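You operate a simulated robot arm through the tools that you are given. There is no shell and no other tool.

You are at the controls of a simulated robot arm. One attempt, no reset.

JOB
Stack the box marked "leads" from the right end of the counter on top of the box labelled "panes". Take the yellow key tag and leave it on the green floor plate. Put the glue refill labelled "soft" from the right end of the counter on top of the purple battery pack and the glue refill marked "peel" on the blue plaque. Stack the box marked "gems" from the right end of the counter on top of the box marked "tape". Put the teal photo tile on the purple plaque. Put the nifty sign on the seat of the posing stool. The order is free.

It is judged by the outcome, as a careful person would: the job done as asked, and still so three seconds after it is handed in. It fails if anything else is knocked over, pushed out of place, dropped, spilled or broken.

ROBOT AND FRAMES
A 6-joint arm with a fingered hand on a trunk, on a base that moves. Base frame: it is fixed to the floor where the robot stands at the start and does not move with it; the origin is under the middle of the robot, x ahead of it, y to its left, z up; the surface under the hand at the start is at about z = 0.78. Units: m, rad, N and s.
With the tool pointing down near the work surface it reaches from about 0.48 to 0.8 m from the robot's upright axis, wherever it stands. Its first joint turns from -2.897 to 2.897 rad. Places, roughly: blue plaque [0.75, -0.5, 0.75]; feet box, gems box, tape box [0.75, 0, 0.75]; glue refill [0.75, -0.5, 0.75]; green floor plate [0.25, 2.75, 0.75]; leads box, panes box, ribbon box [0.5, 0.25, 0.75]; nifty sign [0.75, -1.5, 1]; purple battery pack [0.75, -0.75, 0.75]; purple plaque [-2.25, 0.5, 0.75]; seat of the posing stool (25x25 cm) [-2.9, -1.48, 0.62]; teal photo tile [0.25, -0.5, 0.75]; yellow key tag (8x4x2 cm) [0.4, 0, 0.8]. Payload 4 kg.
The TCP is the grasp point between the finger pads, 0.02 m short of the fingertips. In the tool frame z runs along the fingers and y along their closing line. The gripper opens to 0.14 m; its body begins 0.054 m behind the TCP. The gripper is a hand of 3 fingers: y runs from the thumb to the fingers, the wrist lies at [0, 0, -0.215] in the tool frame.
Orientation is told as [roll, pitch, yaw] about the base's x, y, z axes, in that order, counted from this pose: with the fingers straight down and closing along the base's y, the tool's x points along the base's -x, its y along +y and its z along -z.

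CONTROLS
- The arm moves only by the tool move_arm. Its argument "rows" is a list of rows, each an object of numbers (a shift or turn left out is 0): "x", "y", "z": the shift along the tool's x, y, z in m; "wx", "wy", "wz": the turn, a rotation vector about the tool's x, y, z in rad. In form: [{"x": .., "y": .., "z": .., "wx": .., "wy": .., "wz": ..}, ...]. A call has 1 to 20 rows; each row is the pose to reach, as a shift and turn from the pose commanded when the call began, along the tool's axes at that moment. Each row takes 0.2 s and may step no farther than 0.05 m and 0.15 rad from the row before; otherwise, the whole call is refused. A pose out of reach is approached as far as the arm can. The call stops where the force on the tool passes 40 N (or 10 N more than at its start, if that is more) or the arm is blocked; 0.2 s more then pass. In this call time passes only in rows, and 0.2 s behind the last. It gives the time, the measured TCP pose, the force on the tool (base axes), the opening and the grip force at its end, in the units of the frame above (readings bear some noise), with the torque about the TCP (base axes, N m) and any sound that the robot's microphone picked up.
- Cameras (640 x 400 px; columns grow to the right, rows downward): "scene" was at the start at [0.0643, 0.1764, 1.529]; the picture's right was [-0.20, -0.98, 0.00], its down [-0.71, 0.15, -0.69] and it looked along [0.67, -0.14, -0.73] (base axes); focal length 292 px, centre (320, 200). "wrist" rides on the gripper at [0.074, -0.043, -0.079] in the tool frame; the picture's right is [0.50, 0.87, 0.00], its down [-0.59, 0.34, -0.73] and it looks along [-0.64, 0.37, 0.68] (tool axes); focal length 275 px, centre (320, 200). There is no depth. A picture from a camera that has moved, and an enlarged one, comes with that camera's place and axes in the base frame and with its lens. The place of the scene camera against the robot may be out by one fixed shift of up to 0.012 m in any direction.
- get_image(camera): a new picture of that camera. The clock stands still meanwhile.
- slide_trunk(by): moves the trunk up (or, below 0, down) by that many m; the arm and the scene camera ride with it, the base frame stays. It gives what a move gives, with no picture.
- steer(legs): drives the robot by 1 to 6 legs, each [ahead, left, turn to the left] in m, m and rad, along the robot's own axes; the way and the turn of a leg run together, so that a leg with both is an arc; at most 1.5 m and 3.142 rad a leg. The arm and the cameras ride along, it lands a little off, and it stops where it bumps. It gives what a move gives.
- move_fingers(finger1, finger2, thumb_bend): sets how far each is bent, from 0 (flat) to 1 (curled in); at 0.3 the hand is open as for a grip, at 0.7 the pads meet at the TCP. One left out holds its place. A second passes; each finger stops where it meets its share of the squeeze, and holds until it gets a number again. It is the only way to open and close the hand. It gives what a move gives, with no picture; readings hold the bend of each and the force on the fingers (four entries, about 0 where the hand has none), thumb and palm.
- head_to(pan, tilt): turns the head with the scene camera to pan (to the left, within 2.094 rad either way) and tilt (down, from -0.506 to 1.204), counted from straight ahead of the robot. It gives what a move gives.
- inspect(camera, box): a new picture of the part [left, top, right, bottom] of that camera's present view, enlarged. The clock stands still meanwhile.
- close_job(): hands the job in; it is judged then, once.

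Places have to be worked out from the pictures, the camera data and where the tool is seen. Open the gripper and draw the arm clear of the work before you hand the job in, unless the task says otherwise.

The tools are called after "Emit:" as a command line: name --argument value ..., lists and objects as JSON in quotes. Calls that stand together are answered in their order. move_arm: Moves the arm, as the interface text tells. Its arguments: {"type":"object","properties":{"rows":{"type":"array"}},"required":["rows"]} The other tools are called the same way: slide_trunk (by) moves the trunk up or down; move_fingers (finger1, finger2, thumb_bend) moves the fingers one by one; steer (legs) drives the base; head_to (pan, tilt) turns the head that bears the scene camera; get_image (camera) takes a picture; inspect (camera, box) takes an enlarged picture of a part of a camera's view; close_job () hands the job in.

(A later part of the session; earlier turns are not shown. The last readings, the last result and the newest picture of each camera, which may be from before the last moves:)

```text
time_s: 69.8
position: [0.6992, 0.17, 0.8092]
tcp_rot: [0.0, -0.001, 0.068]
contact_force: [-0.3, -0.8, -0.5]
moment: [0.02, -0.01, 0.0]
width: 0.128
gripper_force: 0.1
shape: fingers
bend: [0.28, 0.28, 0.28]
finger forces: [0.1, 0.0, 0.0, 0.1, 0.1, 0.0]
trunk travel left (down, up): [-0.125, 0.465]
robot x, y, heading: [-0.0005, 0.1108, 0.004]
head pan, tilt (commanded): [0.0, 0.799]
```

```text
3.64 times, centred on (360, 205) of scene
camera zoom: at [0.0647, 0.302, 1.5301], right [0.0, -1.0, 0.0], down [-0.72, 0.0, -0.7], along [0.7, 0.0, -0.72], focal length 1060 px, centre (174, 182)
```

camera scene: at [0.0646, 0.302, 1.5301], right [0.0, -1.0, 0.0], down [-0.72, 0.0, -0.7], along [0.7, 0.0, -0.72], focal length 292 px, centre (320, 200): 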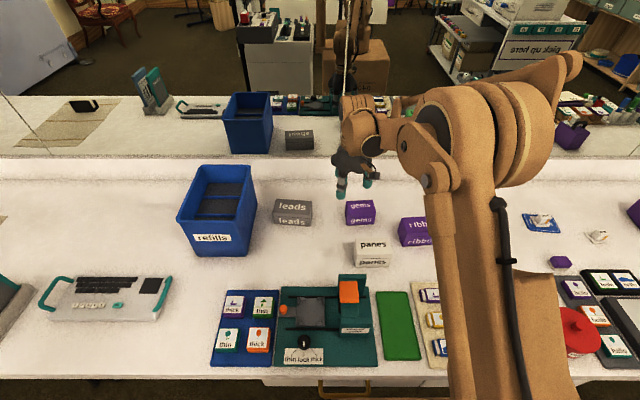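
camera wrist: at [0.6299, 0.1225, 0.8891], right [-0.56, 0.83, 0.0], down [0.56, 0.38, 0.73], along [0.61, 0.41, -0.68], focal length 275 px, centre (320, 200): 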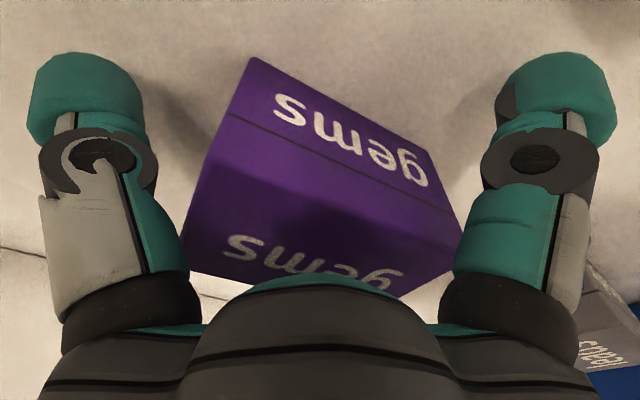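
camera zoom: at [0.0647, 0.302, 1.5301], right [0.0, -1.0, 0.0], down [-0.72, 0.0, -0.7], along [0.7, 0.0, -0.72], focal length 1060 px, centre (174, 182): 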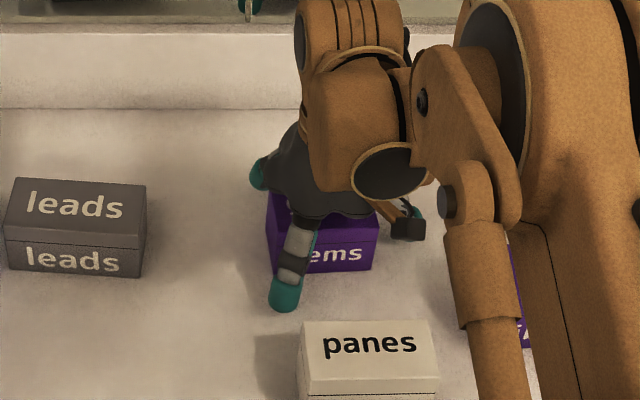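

All three fingers are around the box with no contact. I close.

Emit:
move_fingers --finger1 0.65 --finger2 0.65 --thumb_bend 0.65

Emit:
get_image --camera "wrist"

```text
time_s: 70.8
position: [0.6986, 0.1704, 0.8099]
tcp_rot: [0.0, 0.002, 0.067]
contact_force: [0.2, 0.2, -1.7]
moment: [-0.05, -0.02, 0.02]
width: 0.0544
gripper_force: 22.5
shape: fingers
bend: [0.51, 0.51, 0.57]
finger forces: [13.7, 13.7, 0.0, 0.0, 17.2, 0.0]
trunk travel left (down, up): [-0.125, 0.465]
robot x, y, heading: [-0.0036, 0.109, 0.001]
head pan, tilt (commanded): [0.0, 0.799]
```

```text
taken
camera wrist: at [0.63, 0.1225, 0.8893], right [-0.56, 0.83, 0.0], down [0.56, 0.38, 0.73], along [0.61, 0.41, -0.68], focal length 275 px, centre (320, 200)
```

wrist: 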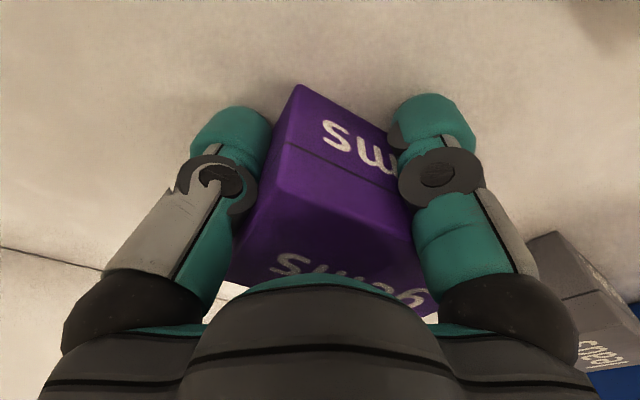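

Gripped (22 N); the box slid ~2.4 cm along +y relative to the hand, fingers at its long sides. I lift a bit and check it holds.

Emit:
move_arm --rows '[{"z": -0.015}, {"z": -0.03}, {"z": -0.06}, {"z": -0.1}]'

Emit:
get_image --camera "wrist"

Emit:
get_image --camera "scene"

```text
time_s: 71.8
position: [0.7008, 0.1713, 0.91]
tcp_rot: [0.001, -0.001, 0.067]
contact_force: [0.2, 0.2, -2.6]
moment: [0.0, -0.03, -0.03]
width: 0.0542
gripper_force: 21.7
shape: fingers
bend: [0.51, 0.51, 0.57]
finger forces: [13.5, 13.6, 0.0, 0.0, 16.7, 0.1]
trunk travel left (down, up): [-0.125, 0.465]
robot x, y, heading: [0.0044, 0.109, 0.005]
head pan, tilt (commanded): [0.0, 0.799]
```

```text
taken
camera wrist: at [0.6315, 0.1226, 0.9897], right [-0.56, 0.83, 0.0], down [0.56, 0.38, 0.73], along [0.61, 0.41, -0.68], focal length 275 px, centre (320, 200)
```

wrist: 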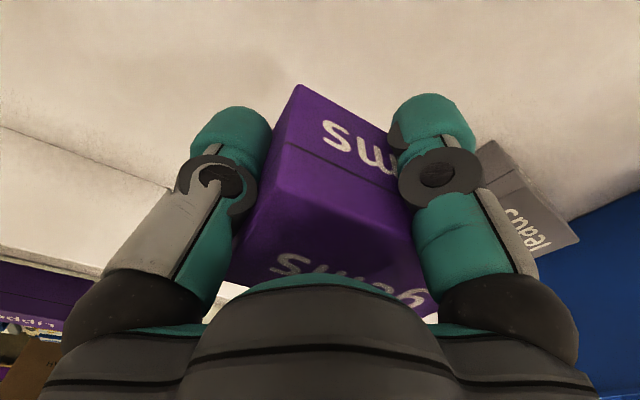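

```text
taken
camera scene: at [0.0642, 0.302, 1.5301], right [0.0, -1.0, 0.0], down [-0.72, 0.0, -0.7], along [0.7, 0.0, -0.72], focal length 292 px, centre (320, 200)
```

scene: 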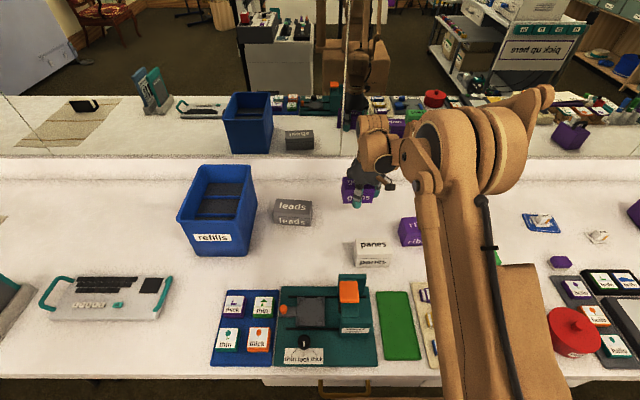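

The box holds. To see "tape" unobstructed I carry gems high to the right (z≈1.0), so the scene camera can measure the tape box.

Emit:
move_arm --rows '[{"z": -0.045}, {"z": -0.09}, {"z": -0.09, "x": 0.0121, "y": -0.0447}, {"z": -0.09, "x": 0.0242, "y": -0.0895}, {"z": -0.09, "x": 0.0364, "y": -0.1342}, {"z": -0.09, "x": 0.0485, "y": -0.179}, {"z": -0.09, "x": 0.0606, "y": -0.2237}, {"z": -0.09, "x": 0.0727, "y": -0.2685}, {"z": -0.09, "x": 0.0848, "y": -0.3132}, {"z": -0.09, "x": 0.0969, "y": -0.358}, {"z": -0.09, "x": 0.1091, "y": -0.4027}, {"z": -0.09, "x": 0.1212, "y": -0.4475}, {"z": -0.09, "x": 0.1333, "y": -0.4922}]'

Emit:
get_image --camera "scene"

Emit:
get_image --camera "wrist"

```text
time_s: 74.6
position: [0.6022, -0.3332, 0.9981]
tcp_rot: [0.001, 0.001, 0.067]
contact_force: [-0.1, -0.2, -0.9]
moment: [0.02, -0.02, 0.03]
width: 0.0539
gripper_force: 21.3
shape: fingers
bend: [0.51, 0.51, 0.57]
finger forces: [12.8, 12.9, 0.0, 0.0, 16.6, 0.1]
trunk travel left (down, up): [-0.125, 0.465]
robot x, y, heading: [-0.0031, 0.106, 0.001]
head pan, tilt (commanded): [0.0, 0.799]
```

```text
taken
camera scene: at [0.0647, 0.3007, 1.5302], right [0.0, -1.0, 0.0], down [-0.72, 0.0, -0.7], along [0.7, 0.0, -0.72], focal length 292 px, centre (320, 200)
```

scene: 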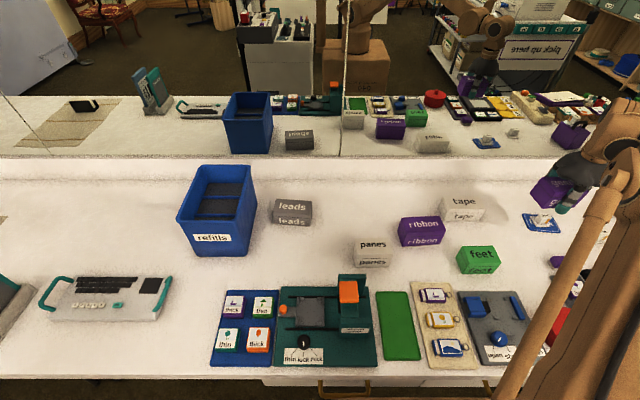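

```text
taken
camera wrist: at [0.5323, -0.3799, 1.0774], right [-0.56, 0.83, 0.0], down [0.56, 0.38, 0.73], along [0.61, 0.41, -0.68], focal length 275 px, centre (320, 200)
```

wrist: 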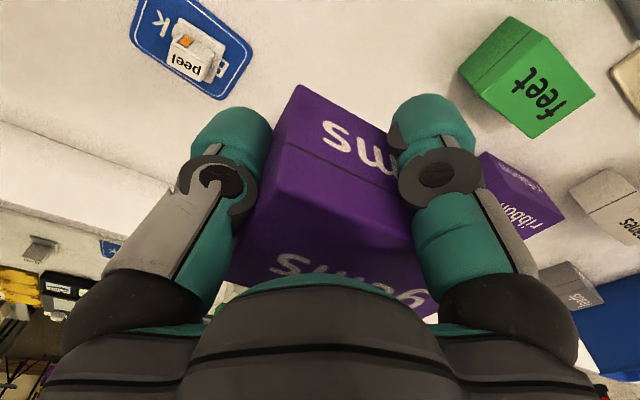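

The tape box is now in plain view. I zoom in on it, and on the other boxes and tags, to measure.

Emit:
inspect --camera "scene" --box '[420, 180, 520, 240]'

Emit:
inspect --camera "scene" --box '[330, 210, 460, 290]'

Emit:
inspect --camera "scene" --box '[250, 180, 350, 240]'

Emit:
inspect --camera "scene" --box '[400, 270, 530, 380]'

```text
6.40 times, centred on (470, 210) of scene
camera zoom: at [0.0647, 0.3007, 1.5302], right [0.0, -1.0, 0.0], down [-0.72, 0.0, -0.7], along [0.7, 0.0, -0.72], focal length 1866 px, centre (-640, 136)
```

zoom: 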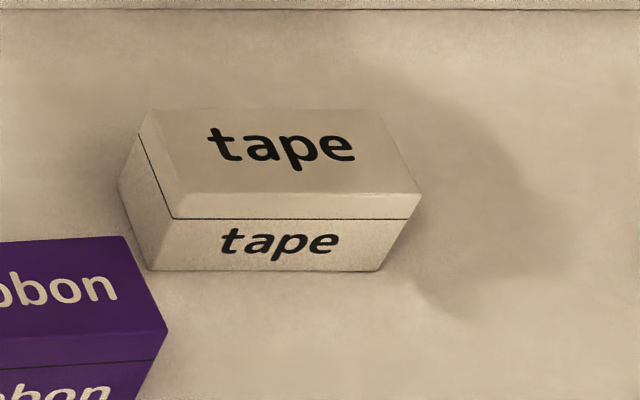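

```text
4.92 times, centred on (395, 250) of scene
camera zoom: at [0.0647, 0.3007, 1.5302], right [0.0, -1.0, 0.0], down [-0.72, 0.0, -0.7], along [0.7, 0.0, -0.72], focal length 1435 px, centre (-49, -46)
```

zoom: 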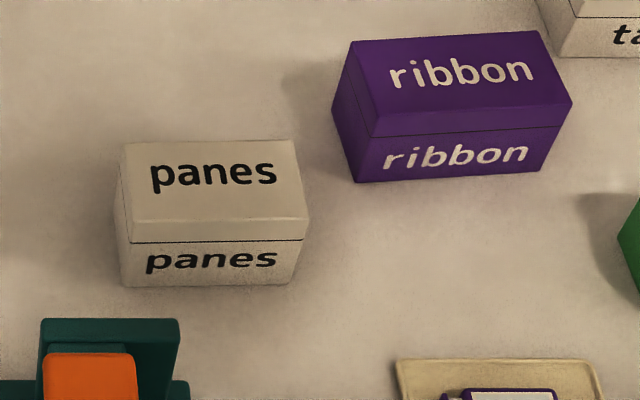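

```text
6.40 times, centred on (300, 210) of scene
camera zoom: at [0.0647, 0.3007, 1.5302], right [0.0, -1.0, 0.0], down [-0.72, 0.0, -0.7], along [0.7, 0.0, -0.72], focal length 1866 px, centre (448, 136)
```

zoom: 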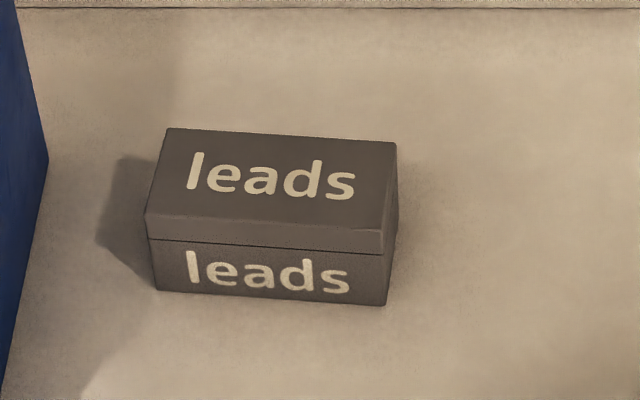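

```text
3.64 times, centred on (465, 325) of scene
camera zoom: at [0.0647, 0.3007, 1.5302], right [0.0, -1.0, 0.0], down [-0.72, 0.0, -0.7], along [0.7, 0.0, -0.72], focal length 1060 px, centre (-207, -254)
```

zoom: 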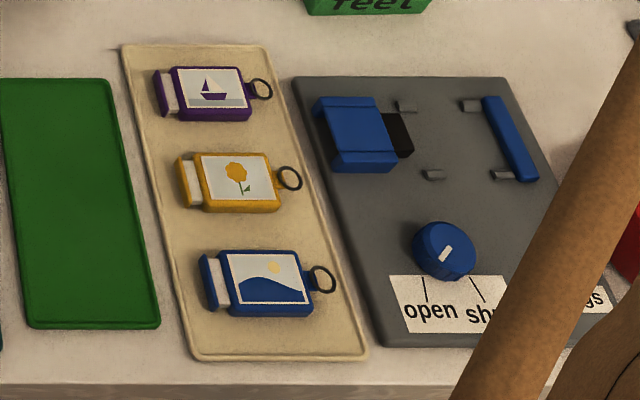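

I measure how gems sits in the hand with a zoomed wrist view.

Emit:
inspect --camera "wrist" --box '[180, 70, 480, 330]'

```text
1.54 times, centred on (330, 200) of wrist
camera zoom: at [0.5323, -0.3799, 1.0774], right [-0.56, 0.83, 0.0], down [0.56, 0.38, 0.73], along [0.61, 0.41, -0.68], focal length 424 px, centre (305, 200)
```

zoom: 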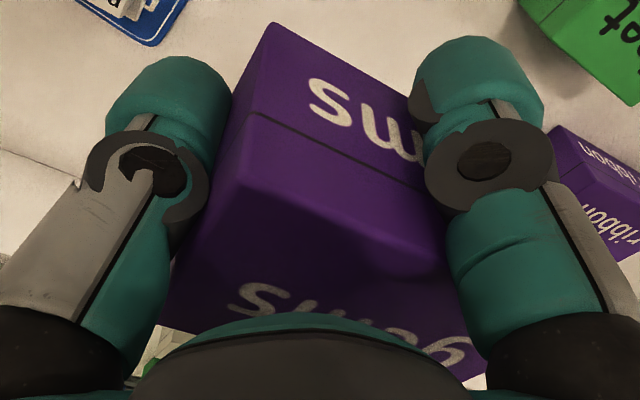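

Gems' centre lies ≈ 1.8 cm along +y from the TCP. Tape centre ≈ (0.721, -0.1745), yaw ≈ 0, top z≈0.84. I move gems above it with yaw 0.

Emit:
move_arm --rows '[{"x": -0.0255, "y": 0.0266, "wz": 0.0134}, {"x": -0.051, "y": 0.0532, "wz": 0.0268}, {"x": -0.0764, "y": 0.0798, "wz": 0.0402}, {"x": -0.1019, "y": 0.1064, "wz": 0.0536}, {"x": -0.1274, "y": 0.133, "wz": 0.067}]'

Emit:
get_image --camera "scene"

Emit:
inspect --camera "scene" --box '[420, 140, 540, 240]'

Emit:
get_image --camera "wrist"

```text
time_s: 75.8
position: [0.7219, -0.19, 0.9999]
tcp_rot: [-0.001, 0.0, 0.0]
contact_force: [0.3, 0.3, -1.6]
moment: [-0.07, -0.01, 0.02]
width: 0.0536
gripper_force: 21.1
shape: fingers
bend: [0.51, 0.51, 0.58]
finger forces: [12.7, 13.0, 0.0, 0.0, 16.7, 0.0]
trunk travel left (down, up): [-0.125, 0.465]
robot x, y, heading: [-0.0042, 0.1087, 0.003]
head pan, tilt (commanded): [0.0, 0.799]
```

```text
taken
camera scene: at [0.0654, 0.3021, 1.53], right [0.0, -1.0, 0.0], down [-0.72, 0.0, -0.7], along [0.7, 0.0, -0.72], focal length 292 px, centre (320, 200)
```

scene: 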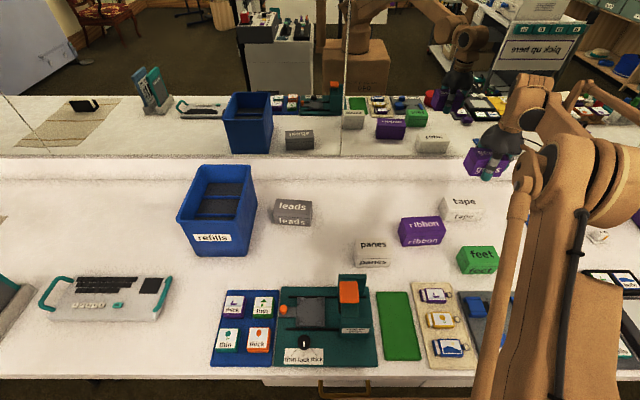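

```text
4.00 times, centred on (480, 190) of scene
camera zoom: at [0.0654, 0.3021, 1.53], right [0.0, -1.0, 0.0], down [-0.72, 0.0, -0.7], along [0.7, 0.0, -0.72], focal length 1166 px, centre (-320, 240)
```

zoom: 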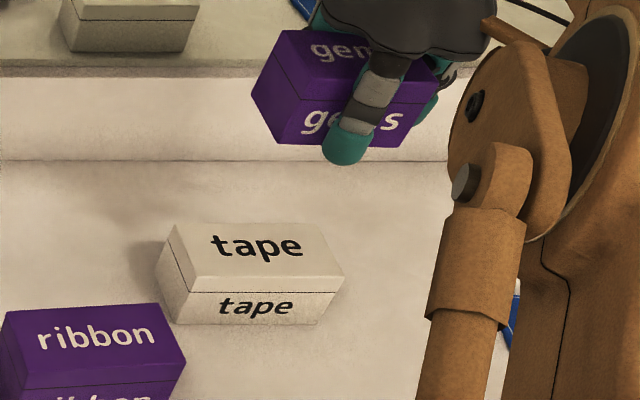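

```text
taken
camera wrist: at [0.6496, -0.2325, 1.08], right [-0.5, 0.87, 0.0], down [0.59, 0.34, 0.73], along [0.64, 0.37, -0.68], focal length 275 px, centre (320, 200)
```

wrist: 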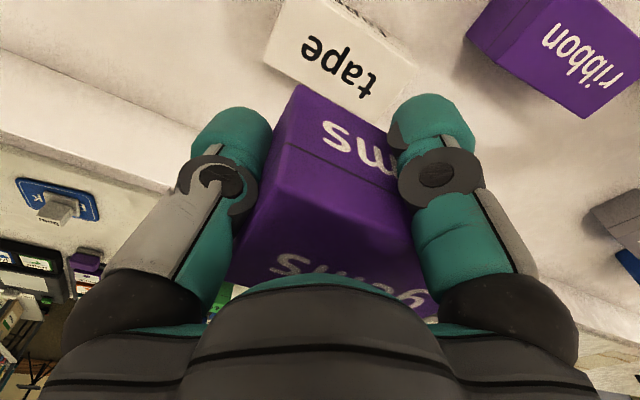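

The tape box's top is partly visible in the wrist view too; I zoom in for a precise check.

Emit:
inspect --camera "wrist" --box '[240, 0, 440, 125]'

```text
3.20 times, centred on (340, 62) of wrist
camera zoom: at [0.6496, -0.2325, 1.08], right [-0.5, 0.87, 0.0], down [0.59, 0.34, 0.73], along [0.64, 0.37, -0.68], focal length 881 px, centre (256, 640)
```

zoom: 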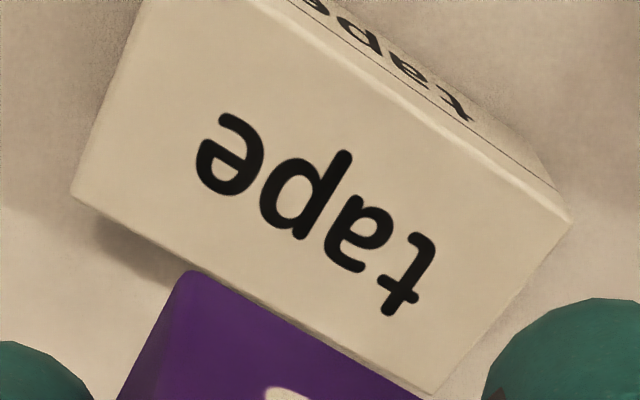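

Tape centre confirmed ≈ (0.721, -0.170); gems is ≈ 4 mm ahead and turned ~3°. I correct that and lower to just above contact.

Emit:
move_arm --rows '[{"x": 0.005, "y": -0.001, "z": 0.03, "wz": 0.05}, {"x": 0.005, "y": -0.001, "z": 0.07, "wz": 0.05}, {"x": 0.005, "y": -0.001, "z": 0.105, "wz": 0.05}, {"x": 0.005, "y": -0.001, "z": 0.118, "wz": 0.05}]'

Emit:
inspect --camera "scene" --box '[420, 150, 540, 250]'

Emit:
get_image --camera "wrist"

```text
time_s: 76.8
position: [0.7144, -0.1916, 0.8821]
tcp_rot: [0.001, 0.0, -0.049]
contact_force: [-0.5, -0.4, -0.4]
moment: [-0.03, -0.02, 0.01]
width: 0.0534
gripper_force: 20.5
shape: fingers
bend: [0.51, 0.51, 0.58]
finger forces: [12.7, 12.8, 0.0, 0.0, 16.5, 0.0]
trunk travel left (down, up): [-0.125, 0.465]
robot x, y, heading: [-0.0008, 0.1124, 0.005]
head pan, tilt (commanded): [0.0, 0.799]
```

```text
4.00 times, centred on (480, 200) of scene
camera zoom: at [0.065, 0.3017, 1.5301], right [0.0, -1.0, 0.0], down [-0.72, 0.0, -0.7], along [0.7, 0.0, -0.72], focal length 1166 px, centre (-320, 200)
```

zoom: 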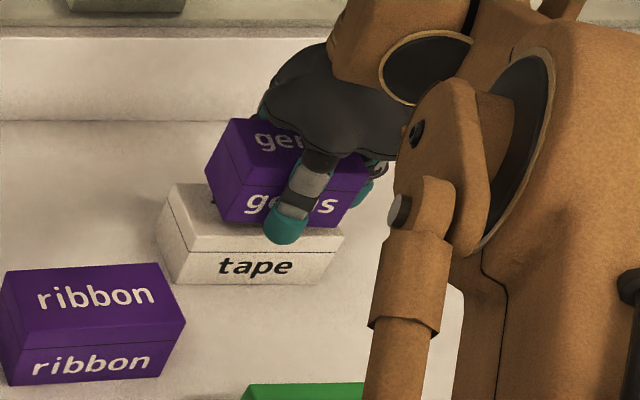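

```text
taken
camera wrist: at [0.6402, -0.2299, 0.9614], right [-0.46, 0.89, 0.0], down [0.6, 0.31, 0.73], along [0.65, 0.34, -0.68], focal length 275 px, centre (320, 200)
```

wrist: 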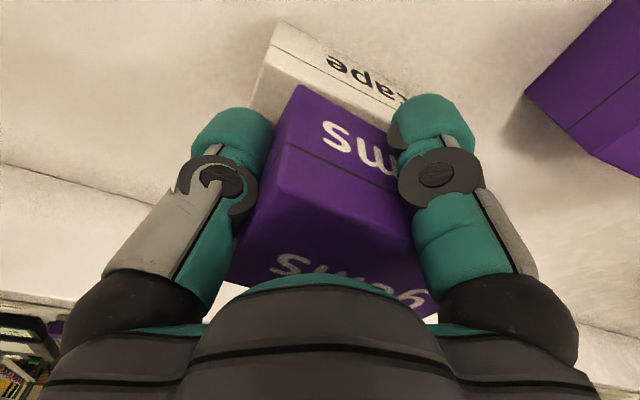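

Gems is about 1 cm above tape and well aligned. I lower in small steps until contact.

Emit:
move_arm --rows '[{"z": 0.003}, {"z": 0.006}, {"z": 0.009}]'

Emit:
move_arm --rows '[{"z": 0.002}, {"z": 0.004}]'

```text
time_s: 77.6
position: [0.7141, -0.1899, 0.8724]
tcp_rot: [0.001, 0.0, -0.048]
contact_force: [0.2, 0.4, -1.6]
moment: [-0.01, 0.02, 0.01]
width: 0.0536
gripper_force: 20.7
shape: fingers
bend: [0.51, 0.51, 0.58]
finger forces: [12.6, 12.8, 0.1, 0.1, 16.4, 0.1]
trunk travel left (down, up): [-0.125, 0.465]
robot x, y, heading: [0.0005, 0.1093, 0.003]
head pan, tilt (commanded): [0.0, 0.799]
```

```text
time_s: 78.2
position: [0.7137, -0.1891, 0.8696]
tcp_rot: [-0.001, -0.002, -0.049]
contact_force: [-1.1, 0.0, -2.3]
moment: [-0.04, 0.01, -0.01]
width: 0.0535
gripper_force: 21.3
shape: fingers
bend: [0.51, 0.51, 0.58]
finger forces: [12.5, 12.8, 0.0, 0.0, 16.3, 0.1]
trunk travel left (down, up): [-0.125, 0.465]
robot x, y, heading: [-0.0029, 0.1124, 0.005]
head pan, tilt (commanded): [0.0, 0.799]
```

Emit:
move_arm --rows '[{"z": 0.002}, {"z": 0.004}]'

Emit:
inspect --camera "scene" --box '[430, 170, 530, 250]'

```text
time_s: 78.8
position: [0.7141, -0.1885, 0.8674]
tcp_rot: [-0.002, -0.003, -0.05]
contact_force: [4.4, -0.8, 17.3]
moment: [-0.58, 0.03, 0.06]
width: 0.0533
gripper_force: 24.0
shape: fingers
bend: [0.51, 0.51, 0.58]
finger forces: [12.6, 14.6, 0.0, 0.1, 19.9, 0.0]
trunk travel left (down, up): [-0.125, 0.465]
robot x, y, heading: [-0.0001, 0.1085, 0.003]
head pan, tilt (commanded): [0.0, 0.799]
```

```text
5.00 times, centred on (480, 210) of scene
camera zoom: at [0.0632, 0.3025, 1.5303], right [0.0, -1.0, 0.0], down [-0.72, 0.0, -0.7], along [0.7, 0.0, -0.72], focal length 1458 px, centre (-480, 150)
```

zoom: 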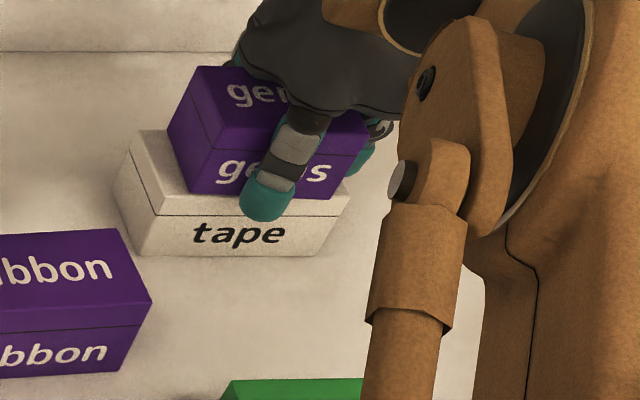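

Solid contact with gems flush on tape. I ease up 2 mm to relax, then open the fingers.

Emit:
move_arm --rows '[{"z": -0.002}]'

Emit:
move_fingers --finger1 0.28 --finger2 0.28 --thumb_bend 0.28

Emit:
move_arm --rows '[{"z": -0.03}, {"z": -0.07}, {"z": -0.11}, {"z": -0.15}]'

Emit:
inspect --camera "scene" --box '[420, 160, 540, 260]'

Emit:
get_image --camera "wrist"

```text
time_s: 79.2
position: [0.7138, -0.1889, 0.8687]
tcp_rot: [0.0, 0.001, -0.049]
contact_force: [3.2, -2.1, 8.0]
moment: [-0.35, 0.02, 0.08]
width: 0.0528
gripper_force: 21.2
shape: fingers
bend: [0.51, 0.51, 0.58]
finger forces: [12.9, 14.2, 0.0, 0.0, 17.4, 0.0]
trunk travel left (down, up): [-0.125, 0.465]
robot x, y, heading: [-0.0021, 0.1076, 0.003]
head pan, tilt (commanded): [0.0, 0.799]
```

```text
time_s: 80.2
position: [0.7141, -0.1909, 0.8674]
tcp_rot: [-0.001, 0.0, -0.049]
contact_force: [0.1, -0.4, -0.1]
moment: [-0.04, -0.01, 0.0]
width: 0.1276
gripper_force: 0.1
shape: fingers
bend: [0.28, 0.28, 0.28]
finger forces: [0.0, 0.1, 0.1, 0.1, 0.0, 0.0]
trunk travel left (down, up): [-0.125, 0.465]
robot x, y, heading: [-0.0023, 0.1071, 0.001]
head pan, tilt (commanded): [0.0, 0.799]
```

```text
time_s: 81.2
position: [0.7129, -0.1884, 1.0192]
tcp_rot: [0.0, 0.0, -0.049]
contact_force: [0.0, 0.3, -0.3]
moment: [-0.02, 0.01, 0.02]
width: 0.1279
gripper_force: 0.0
shape: fingers
bend: [0.28, 0.28, 0.28]
finger forces: [0.1, 0.1, 0.0, 0.1, 0.0, 0.0]
trunk travel left (down, up): [-0.125, 0.465]
robot x, y, heading: [-0.0009, 0.1076, -0.001]
head pan, tilt (commanded): [0.0, 0.799]
```

```text
4.00 times, centred on (480, 210) of scene
camera zoom: at [0.0643, 0.302, 1.5301], right [0.0, -1.0, 0.0], down [-0.72, 0.0, -0.7], along [0.7, 0.0, -0.72], focal length 1166 px, centre (-320, 160)
```

zoom: 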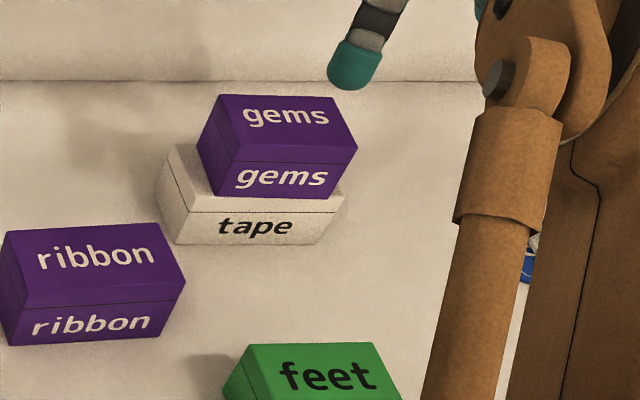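

```text
taken
camera wrist: at [0.6389, -0.2282, 1.0986], right [-0.46, 0.89, 0.0], down [0.6, 0.31, 0.73], along [0.65, 0.34, -0.68], focal length 275 px, centre (320, 200)
```

wrist: 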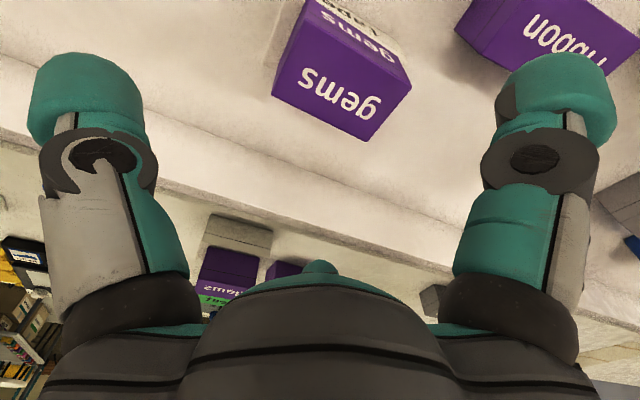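

Gems rests squarely on tape. Next leads: I estimate its centre ≈ (0.702, 0.387), yaw ≈ -4.5°, and move above it.

Emit:
move_arm --rows '[{"x": 0.0033, "y": 0.0479, "wz": 0.0025}, {"x": 0.0065, "y": 0.0957, "wz": 0.005}, {"x": 0.0098, "y": 0.1436, "wz": 0.0075}, {"x": 0.0131, "y": 0.1914, "wz": 0.01}, {"x": 0.0163, "y": 0.2393, "wz": 0.0125}, {"x": 0.0196, "y": 0.2872, "wz": 0.015}, {"x": 0.0229, "y": 0.335, "wz": 0.0175}, {"x": 0.0261, "y": 0.3829, "wz": 0.02}, {"x": 0.0294, "y": 0.4307, "wz": 0.0225}, {"x": 0.0327, "y": 0.4786, "wz": 0.025}, {"x": 0.0359, "y": 0.5265, "wz": 0.0275}, {"x": 0.0392, "y": 0.5743, "wz": 0.03}]'

Emit:
get_image --camera "wrist"

Emit:
inspect --camera "wrist" --box '[210, 0, 430, 140]'

```text
time_s: 83.8
position: [0.7056, 0.3893, 1.0155]
tcp_rot: [-0.001, -0.001, -0.08]
contact_force: [-0.1, 1.1, 0.8]
moment: [0.01, 0.01, 0.03]
width: 0.1279
gripper_force: 0.1
shape: fingers
bend: [0.28, 0.28, 0.28]
finger forces: [0.0, 0.0, 0.0, 0.1, 0.0, 0.0]
trunk travel left (down, up): [-0.125, 0.465]
robot x, y, heading: [0.0014, 0.1068, -0.002]
head pan, tilt (commanded): [0.0, 0.799]
```

```text
taken
camera wrist: at [0.6302, 0.3518, 1.0946], right [-0.43, 0.9, 0.0], down [0.61, 0.29, 0.73], along [0.66, 0.31, -0.68], focal length 275 px, centre (320, 200)
```

wrist: 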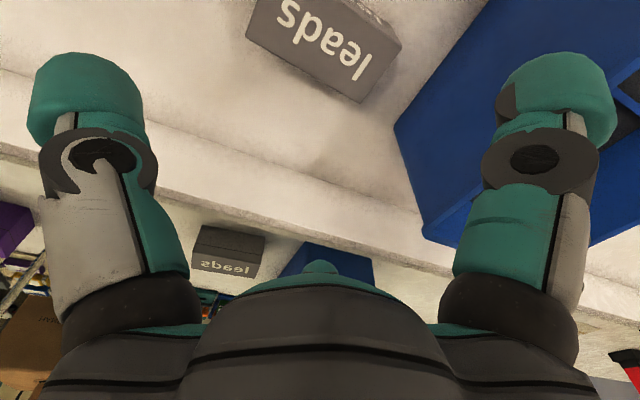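

```text
2.86 times, centred on (320, 70) of wrist
camera zoom: at [0.6302, 0.3518, 1.0946], right [-0.43, 0.9, 0.0], down [0.61, 0.29, 0.73], along [0.66, 0.31, -0.68], focal length 786 px, centre (320, 571)
```

zoom: 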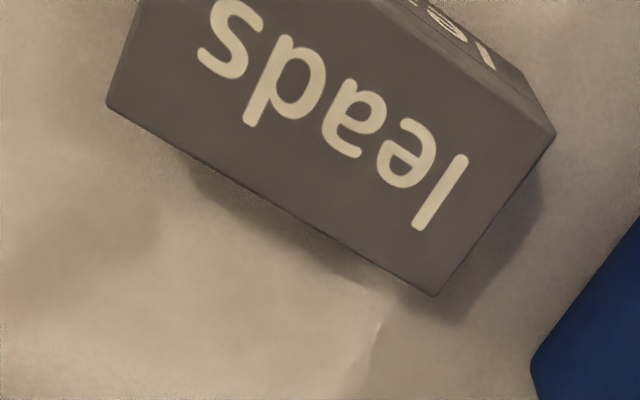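

Leads' centre from the wrist view: (0.700, 0.389), yaw -5°, 11.8 × 6.1 cm. I open the thumb a bit more for its long side, trim the position and descend.

Emit:
move_fingers --finger1 0.28 --finger2 0.28 --thumb_bend 0.18

Emit:
move_arm --rows '[{"x": 0.0059, "y": -0.0015, "z": 0.04, "wz": 0.012}, {"x": 0.0059, "y": -0.0015, "z": 0.085, "wz": 0.012}, {"x": 0.0059, "y": -0.0015, "z": 0.13, "wz": 0.012}]'

Emit:
get_image --camera "wrist"

```text
time_s: 84.8
position: [0.7057, 0.3882, 1.0154]
tcp_rot: [0.001, 0.001, -0.081]
contact_force: [0.0, 0.6, 0.1]
moment: [-0.03, -0.04, -0.01]
width: 0.1369
gripper_force: 0.0
shape: fingers
bend: [0.28, 0.28, 0.18]
finger forces: [0.1, 0.0, 0.1, 0.0, 0.0, 0.0]
trunk travel left (down, up): [-0.125, 0.465]
robot x, y, heading: [-0.0003, 0.1081, 0.007]
head pan, tilt (commanded): [0.0, 0.799]
```

```text
time_s: 85.6
position: [0.699, 0.3862, 0.8868]
tcp_rot: [-0.001, 0.001, -0.092]
contact_force: [-0.1, 0.0, -0.3]
moment: [-0.02, 0.02, 0.01]
width: 0.1367
gripper_force: 0.0
shape: fingers
bend: [0.28, 0.28, 0.18]
finger forces: [0.1, 0.1, 0.0, 0.0, 0.0, 0.1]
trunk travel left (down, up): [-0.125, 0.465]
robot x, y, heading: [-0.0033, 0.1065, 0.004]
head pan, tilt (commanded): [0.0, 0.799]
```

```text
taken
camera wrist: at [0.6231, 0.3505, 0.9665], right [-0.42, 0.91, 0.0], down [0.62, 0.28, 0.73], along [0.67, 0.31, -0.68], focal length 275 px, centre (320, 200)
```

wrist: 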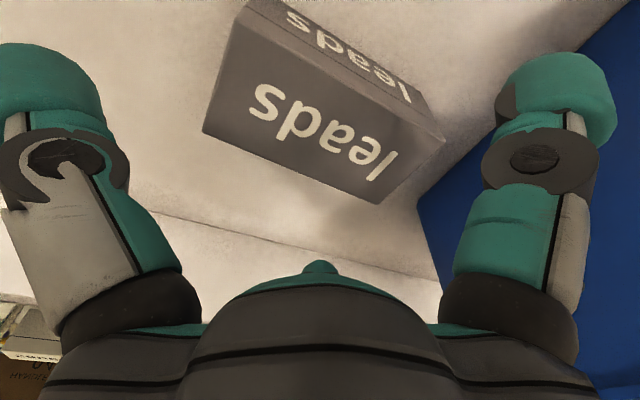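

Clear around the box. I descend to TCP z≈0.808.

Emit:
move_arm --rows '[{"z": 0.03}, {"z": 0.06}, {"z": 0.078}]'

Emit:
get_image --camera "wrist"

```text
time_s: 86.4
position: [0.6973, 0.3863, 0.8083]
tcp_rot: [0.0, -0.001, -0.092]
contact_force: [0.6, -0.3, 1.0]
moment: [-0.05, 0.02, 0.01]
width: 0.1366
gripper_force: 0.1
shape: fingers
bend: [0.28, 0.28, 0.18]
finger forces: [0.0, 0.0, 0.1, 0.1, 0.7, 0.1]
trunk travel left (down, up): [-0.125, 0.465]
robot x, y, heading: [-0.0029, 0.1081, 0.006]
head pan, tilt (commanded): [0.0, 0.799]
```

```text
taken
camera wrist: at [0.6211, 0.3491, 0.8884], right [-0.42, 0.91, 0.0], down [0.62, 0.28, 0.73], along [0.67, 0.31, -0.68], focal length 275 px, centre (320, 200)
```

wrist: 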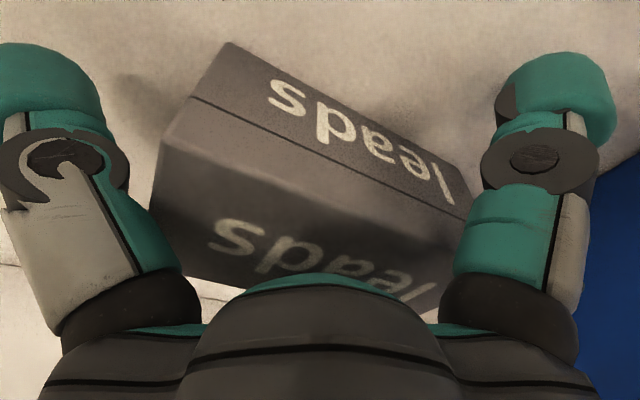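

I close the two fingers on the long sides first, with the thumb just brought near the end.

Emit:
move_fingers --finger1 0.65 --finger2 0.65 --thumb_bend 0.28

Emit:
get_image --camera "wrist"

```text
time_s: 87.4
position: [0.6974, 0.3856, 0.8081]
tcp_rot: [0.0, 0.001, -0.091]
contact_force: [1.4, 0.2, 0.9]
moment: [-0.19, 0.07, -0.02]
width: 0.1015
gripper_force: 22.8
shape: fingers
bend: [0.49, 0.49, 0.27]
finger forces: [19.5, 20.1, 0.1, 0.1, 5.3, 0.0]
trunk travel left (down, up): [-0.125, 0.465]
robot x, y, heading: [-0.0014, 0.1065, 0.003]
head pan, tilt (commanded): [0.0, 0.799]
```

```text
taken
camera wrist: at [0.6211, 0.3491, 0.8885], right [-0.42, 0.91, 0.0], down [0.62, 0.28, 0.73], along [0.67, 0.31, -0.68], focal length 275 px, centre (320, 200)
```

wrist: 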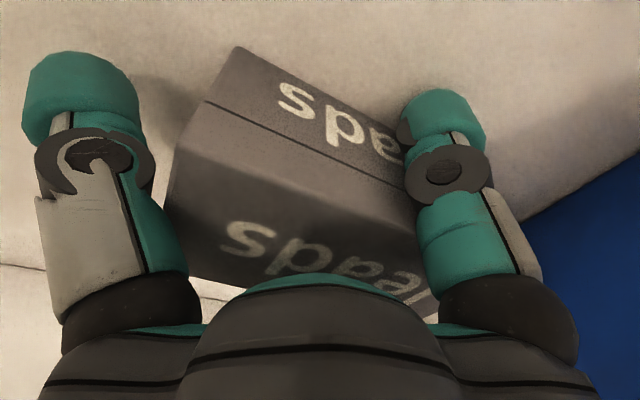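

Fingers hold the sides with 20 N each. I bring the thumb in slightly more to secure the end, then test-lift.

Emit:
move_fingers --thumb_bend 0.33

Emit:
move_arm --rows '[{"z": -0.01}, {"z": -0.02}]'

Emit:
get_image --camera "wrist"

Emit:
inspect --camera "scene" --box '[230, 150, 370, 250]'

```text
time_s: 88.4
position: [0.6982, 0.3849, 0.8086]
tcp_rot: [-0.001, -0.002, -0.094]
contact_force: [0.7, -0.6, 3.0]
moment: [-0.28, 0.05, 0.03]
width: 0.0982
gripper_force: 27.6
shape: fingers
bend: [0.49, 0.49, 0.3]
finger forces: [19.1, 19.6, 0.0, 0.0, 17.3, 0.0]
trunk travel left (down, up): [-0.125, 0.465]
robot x, y, heading: [-0.0023, 0.1065, 0.006]
head pan, tilt (commanded): [0.0, 0.799]
```

```text
time_s: 89.0
position: [0.6974, 0.384, 0.8283]
tcp_rot: [0.0, 0.001, -0.091]
contact_force: [0.1, -0.2, -0.6]
moment: [-0.07, -0.01, 0.01]
width: 0.0983
gripper_force: 25.8
shape: fingers
bend: [0.49, 0.49, 0.3]
finger forces: [18.8, 19.5, 0.0, 0.1, 13.9, 0.0]
trunk travel left (down, up): [-0.125, 0.465]
robot x, y, heading: [0.0004, 0.1094, 0.0]
head pan, tilt (commanded): [0.0, 0.799]
```

```text
taken
camera wrist: at [0.6216, 0.3484, 0.9083], right [-0.42, 0.91, 0.0], down [0.62, 0.28, 0.73], along [0.67, 0.31, -0.68], focal length 275 px, centre (320, 200)
```

wrist: 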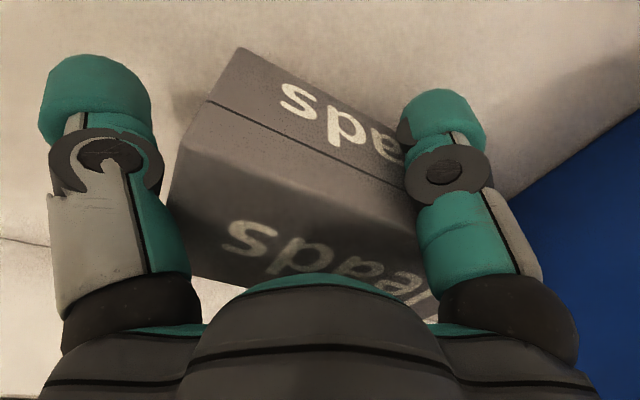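

```text
4.00 times, centred on (300, 200) of scene
camera zoom: at [0.0648, 0.3023, 1.53], right [0.0, -1.0, 0.0], down [-0.72, 0.0, -0.7], along [0.7, 0.0, -0.72], focal length 1166 px, centre (400, 200)
```

zoom: 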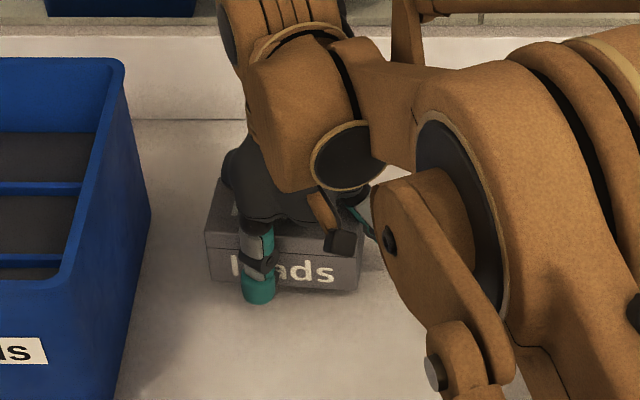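

Leads is held firmly, centre ≈ 8 mm ahead of the TCP along +y. I lift to z≈0.98 and carry it over panes (≈(0.548, 0.146)), turning to panes' yaw.

Emit:
move_arm --rows '[{"z": -0.04}, {"z": -0.08}, {"z": -0.12}, {"z": -0.15}, {"z": -0.15, "x": 0.0184, "y": -0.0371, "wz": -0.018}, {"z": -0.15, "x": 0.0369, "y": -0.0743, "wz": -0.036}, {"z": -0.15, "x": 0.0553, "y": -0.1114, "wz": -0.054}, {"z": -0.15, "x": 0.0738, "y": -0.1486, "wz": -0.072}, {"z": -0.15, "x": 0.0922, "y": -0.1857, "wz": -0.09}, {"z": -0.15, "x": 0.1107, "y": -0.2229, "wz": -0.108}, {"z": -0.15, "x": 0.1291, "y": -0.26, "wz": -0.127}]'

Emit:
get_image --camera "wrist"

Emit:
get_image --camera "scene"

```text
time_s: 91.4
position: [0.5441, 0.1359, 0.9798]
tcp_rot: [-0.001, 0.002, 0.036]
contact_force: [0.0, -0.3, -2.4]
moment: [0.04, 0.03, -0.01]
width: 0.0982
gripper_force: 24.0
shape: fingers
bend: [0.49, 0.49, 0.3]
finger forces: [17.2, 18.0, 0.0, 0.0, 13.1, 0.1]
trunk travel left (down, up): [-0.125, 0.465]
robot x, y, heading: [0.0014, 0.108, 0.002]
head pan, tilt (commanded): [0.0, 0.799]
```

```text
taken
camera wrist: at [0.4739, 0.0902, 1.059], right [-0.53, 0.85, 0.0], down [0.57, 0.36, 0.73], along [0.62, 0.39, -0.68], focal length 275 px, centre (320, 200)
```

wrist: 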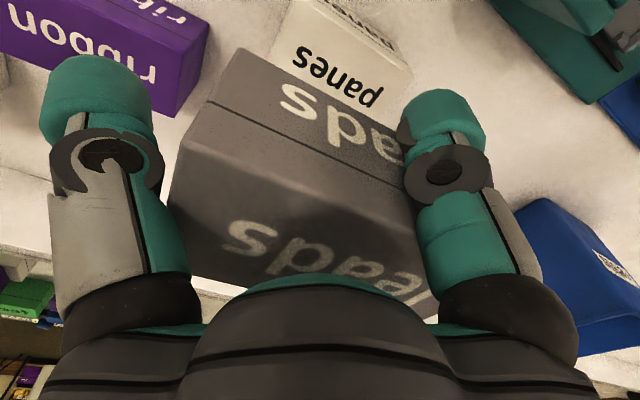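

```text
taken
camera scene: at [0.0641, 0.3015, 1.5301], right [0.0, -1.0, 0.0], down [-0.72, 0.0, -0.7], along [0.7, 0.0, -0.72], focal length 292 px, centre (320, 200)
```

scene: 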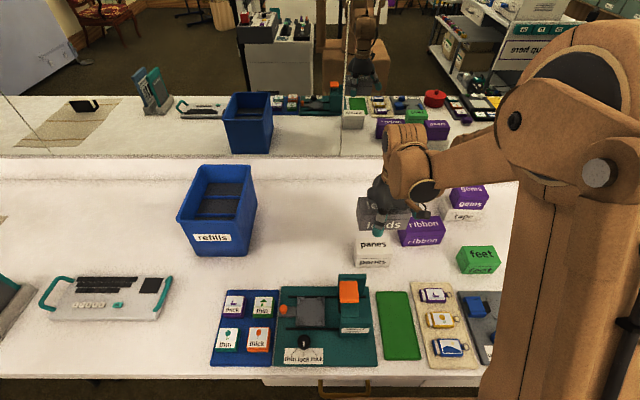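

I zoom on panes past the held box to check alignment.

Emit:
inspect --camera "wrist" --box '[200, 0, 440, 150]'

```text
2.67 times, centred on (320, 75) of wrist
camera zoom: at [0.4739, 0.0902, 1.059], right [-0.53, 0.85, 0.0], down [0.57, 0.36, 0.73], along [0.62, 0.39, -0.68], focal length 734 px, centre (320, 533)
```

zoom: 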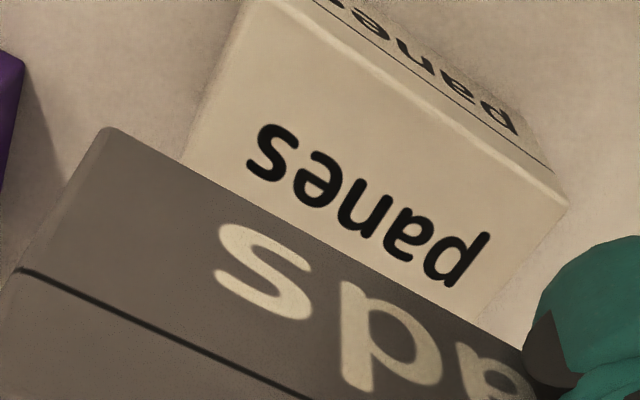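

Leads' centre ≈ (0.546, 0.146) vs panes' ≈ (0.545, 0.149), yaws agree. I trim 3 mm and lower to just above panes.

Emit:
move_arm --rows '[{"x": 0.001, "y": 0.0035, "z": 0.035}, {"x": 0.001, "y": 0.0035, "z": 0.075}, {"x": 0.001, "y": 0.0035, "z": 0.102}]'

Emit:
inspect --camera "scene" --box '[320, 190, 460, 290]'

Emit:
get_image --camera "wrist"

```text
time_s: 92.2
position: [0.5426, 0.1423, 0.8779]
tcp_rot: [-0.001, -0.002, 0.037]
contact_force: [8.9, 1.7, 33.8]
moment: [-0.92, 0.18, 0.12]
width: 0.0981
gripper_force: 32.9
shape: fingers
bend: [0.5, 0.49, 0.3]
finger forces: [16.7, 22.6, 0.0, 0.0, 25.9, 0.1]
trunk travel left (down, up): [-0.125, 0.465]
robot x, y, heading: [-0.0017, 0.1115, 0.009]
head pan, tilt (commanded): [0.0, 0.799]
```

```text
4.00 times, centred on (390, 240) of scene
camera zoom: at [0.0618, 0.3024, 1.5307], right [0.0, -1.0, 0.0], down [-0.72, 0.0, -0.7], along [0.7, 0.0, -0.72], focal length 1166 px, centre (40, 40)
```

zoom: 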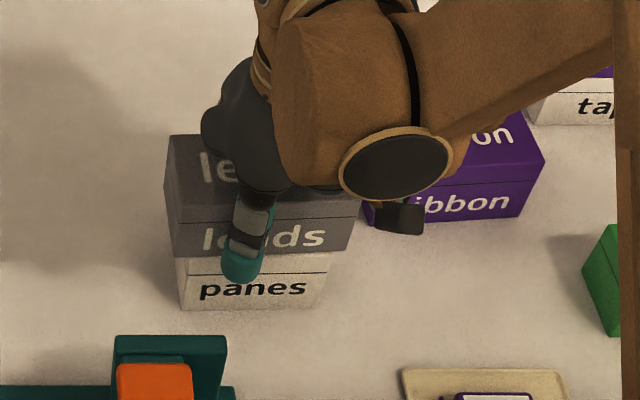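

```text
taken
camera wrist: at [0.4711, 0.0968, 0.9575], right [-0.53, 0.85, 0.0], down [0.57, 0.36, 0.74], along [0.62, 0.39, -0.68], focal length 275 px, centre (320, 200)
```

wrist: 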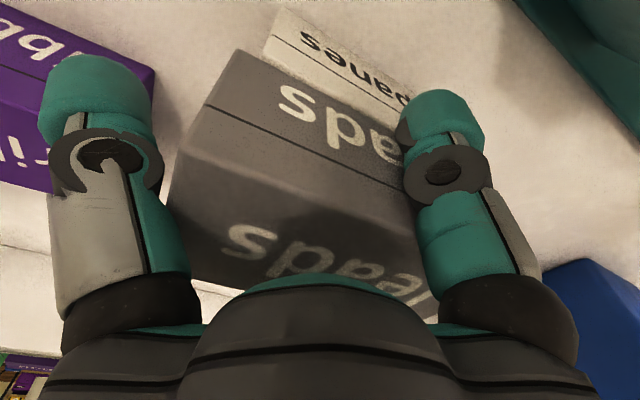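

Contact came early (34 N) at TCP z≈0.878. Before doing anything else I look closely at whether leads is resting on panes or something else is touching.

Emit:
inspect --camera "scene" --box '[350, 220, 430, 280]'

Emit:
inspect --camera "wrist" --box '[0, 0, 240, 150]'

Emit:
inspect --camera "wrist" --box '[200, 0, 440, 150]'

```text
6.67 times, centred on (390, 250) of scene
camera zoom: at [0.0618, 0.3024, 1.5307], right [0.0, -1.0, 0.0], down [-0.72, 0.0, -0.7], along [0.7, 0.0, -0.72], focal length 1944 px, centre (-147, -133)
```

zoom: 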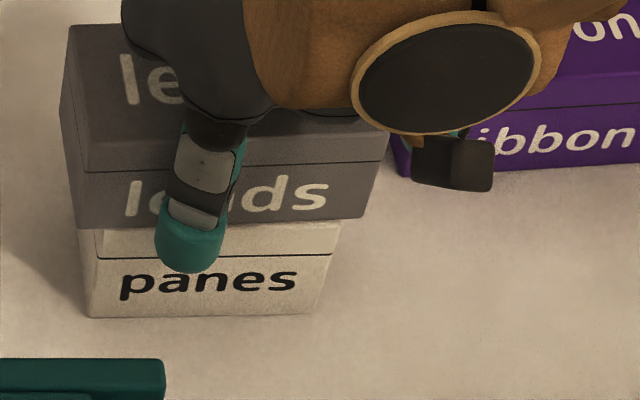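

```text
2.67 times, centred on (120, 75) of wrist
camera zoom: at [0.4711, 0.0968, 0.9575], right [-0.53, 0.85, 0.0], down [0.57, 0.36, 0.74], along [0.62, 0.39, -0.68], focal length 734 px, centre (853, 533)
```

zoom: 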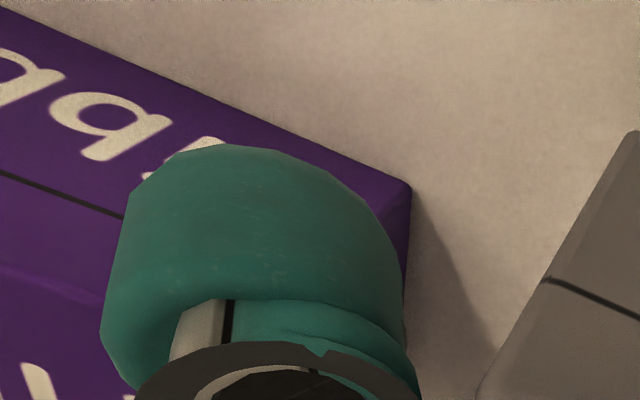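

```text
2.67 times, centred on (320, 75) of wrist
camera zoom: at [0.4711, 0.0968, 0.9575], right [-0.53, 0.85, 0.0], down [0.57, 0.36, 0.74], along [0.62, 0.39, -0.68], focal length 734 px, centre (320, 533)
```

zoom: 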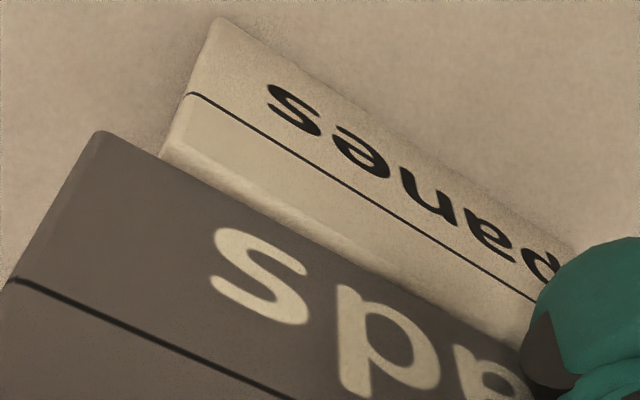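

Leads rests on panes (panes is a little taller than thought); the thumb is clear of ribbon. I ease up 2.5 mm to relax the pressure, then open the fingers modestly.

Emit:
move_arm --rows '[{"z": -0.0025}]'

Emit:
move_fingers --finger1 0.36 --finger2 0.36 --thumb_bend 0.15

Emit:
inspect --camera "scene" --box '[320, 190, 460, 290]'

Emit:
get_image --camera "wrist"

```text
time_s: 92.6
position: [0.5427, 0.1419, 0.8794]
tcp_rot: [0.0, 0.001, 0.034]
contact_force: [0.2, 0.6, 8.1]
moment: [-0.44, 0.02, 0.02]
width: 0.0981
gripper_force: 27.9
shape: fingers
bend: [0.5, 0.49, 0.3]
finger forces: [18.9, 19.5, 0.1, 0.0, 17.0, 0.0]
trunk travel left (down, up): [-0.125, 0.465]
robot x, y, heading: [-0.0024, 0.1079, 0.003]
head pan, tilt (commanded): [0.0, 0.799]
```

```text
time_s: 93.6
position: [0.5423, 0.1425, 0.8802]
tcp_rot: [0.001, -0.001, 0.035]
contact_force: [-0.2, 0.5, -0.4]
moment: [0.0, -0.02, 0.01]
width: 0.1296
gripper_force: 0.1
shape: fingers
bend: [0.36, 0.36, 0.15]
finger forces: [0.1, 0.0, 0.0, 0.0, 0.0, 0.0]
trunk travel left (down, up): [-0.125, 0.465]
robot x, y, heading: [-0.0003, 0.1081, 0.001]
head pan, tilt (commanded): [0.0, 0.799]
```

```text
4.00 times, centred on (390, 240) of scene
camera zoom: at [0.0645, 0.302, 1.5301], right [0.0, -1.0, 0.0], down [-0.72, 0.0, -0.7], along [0.7, 0.0, -0.72], focal length 1166 px, centre (40, 40)
```

zoom: 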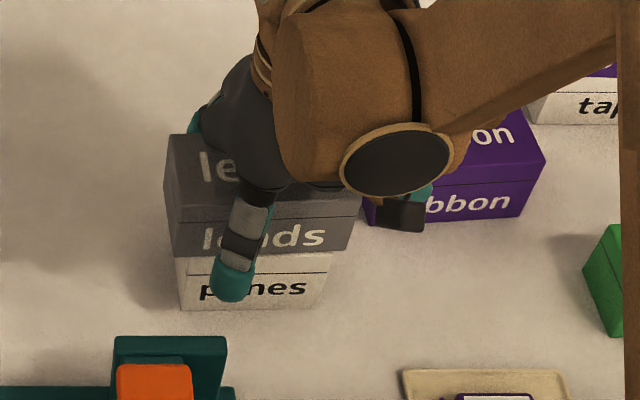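

```text
taken
camera wrist: at [0.4726, 0.0965, 0.9587], right [-0.53, 0.85, 0.0], down [0.58, 0.36, 0.73], along [0.62, 0.39, -0.68], focal length 275 px, centre (320, 200)
```

wrist: 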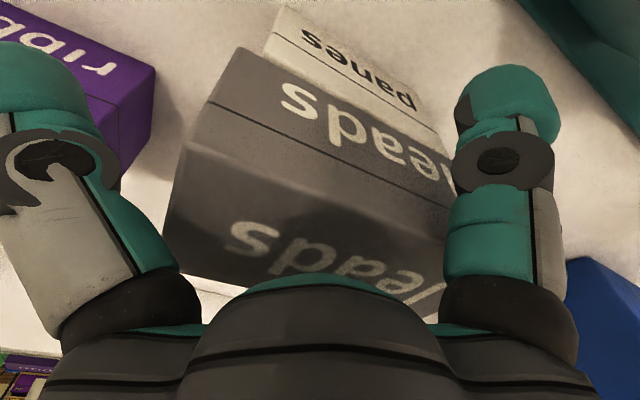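

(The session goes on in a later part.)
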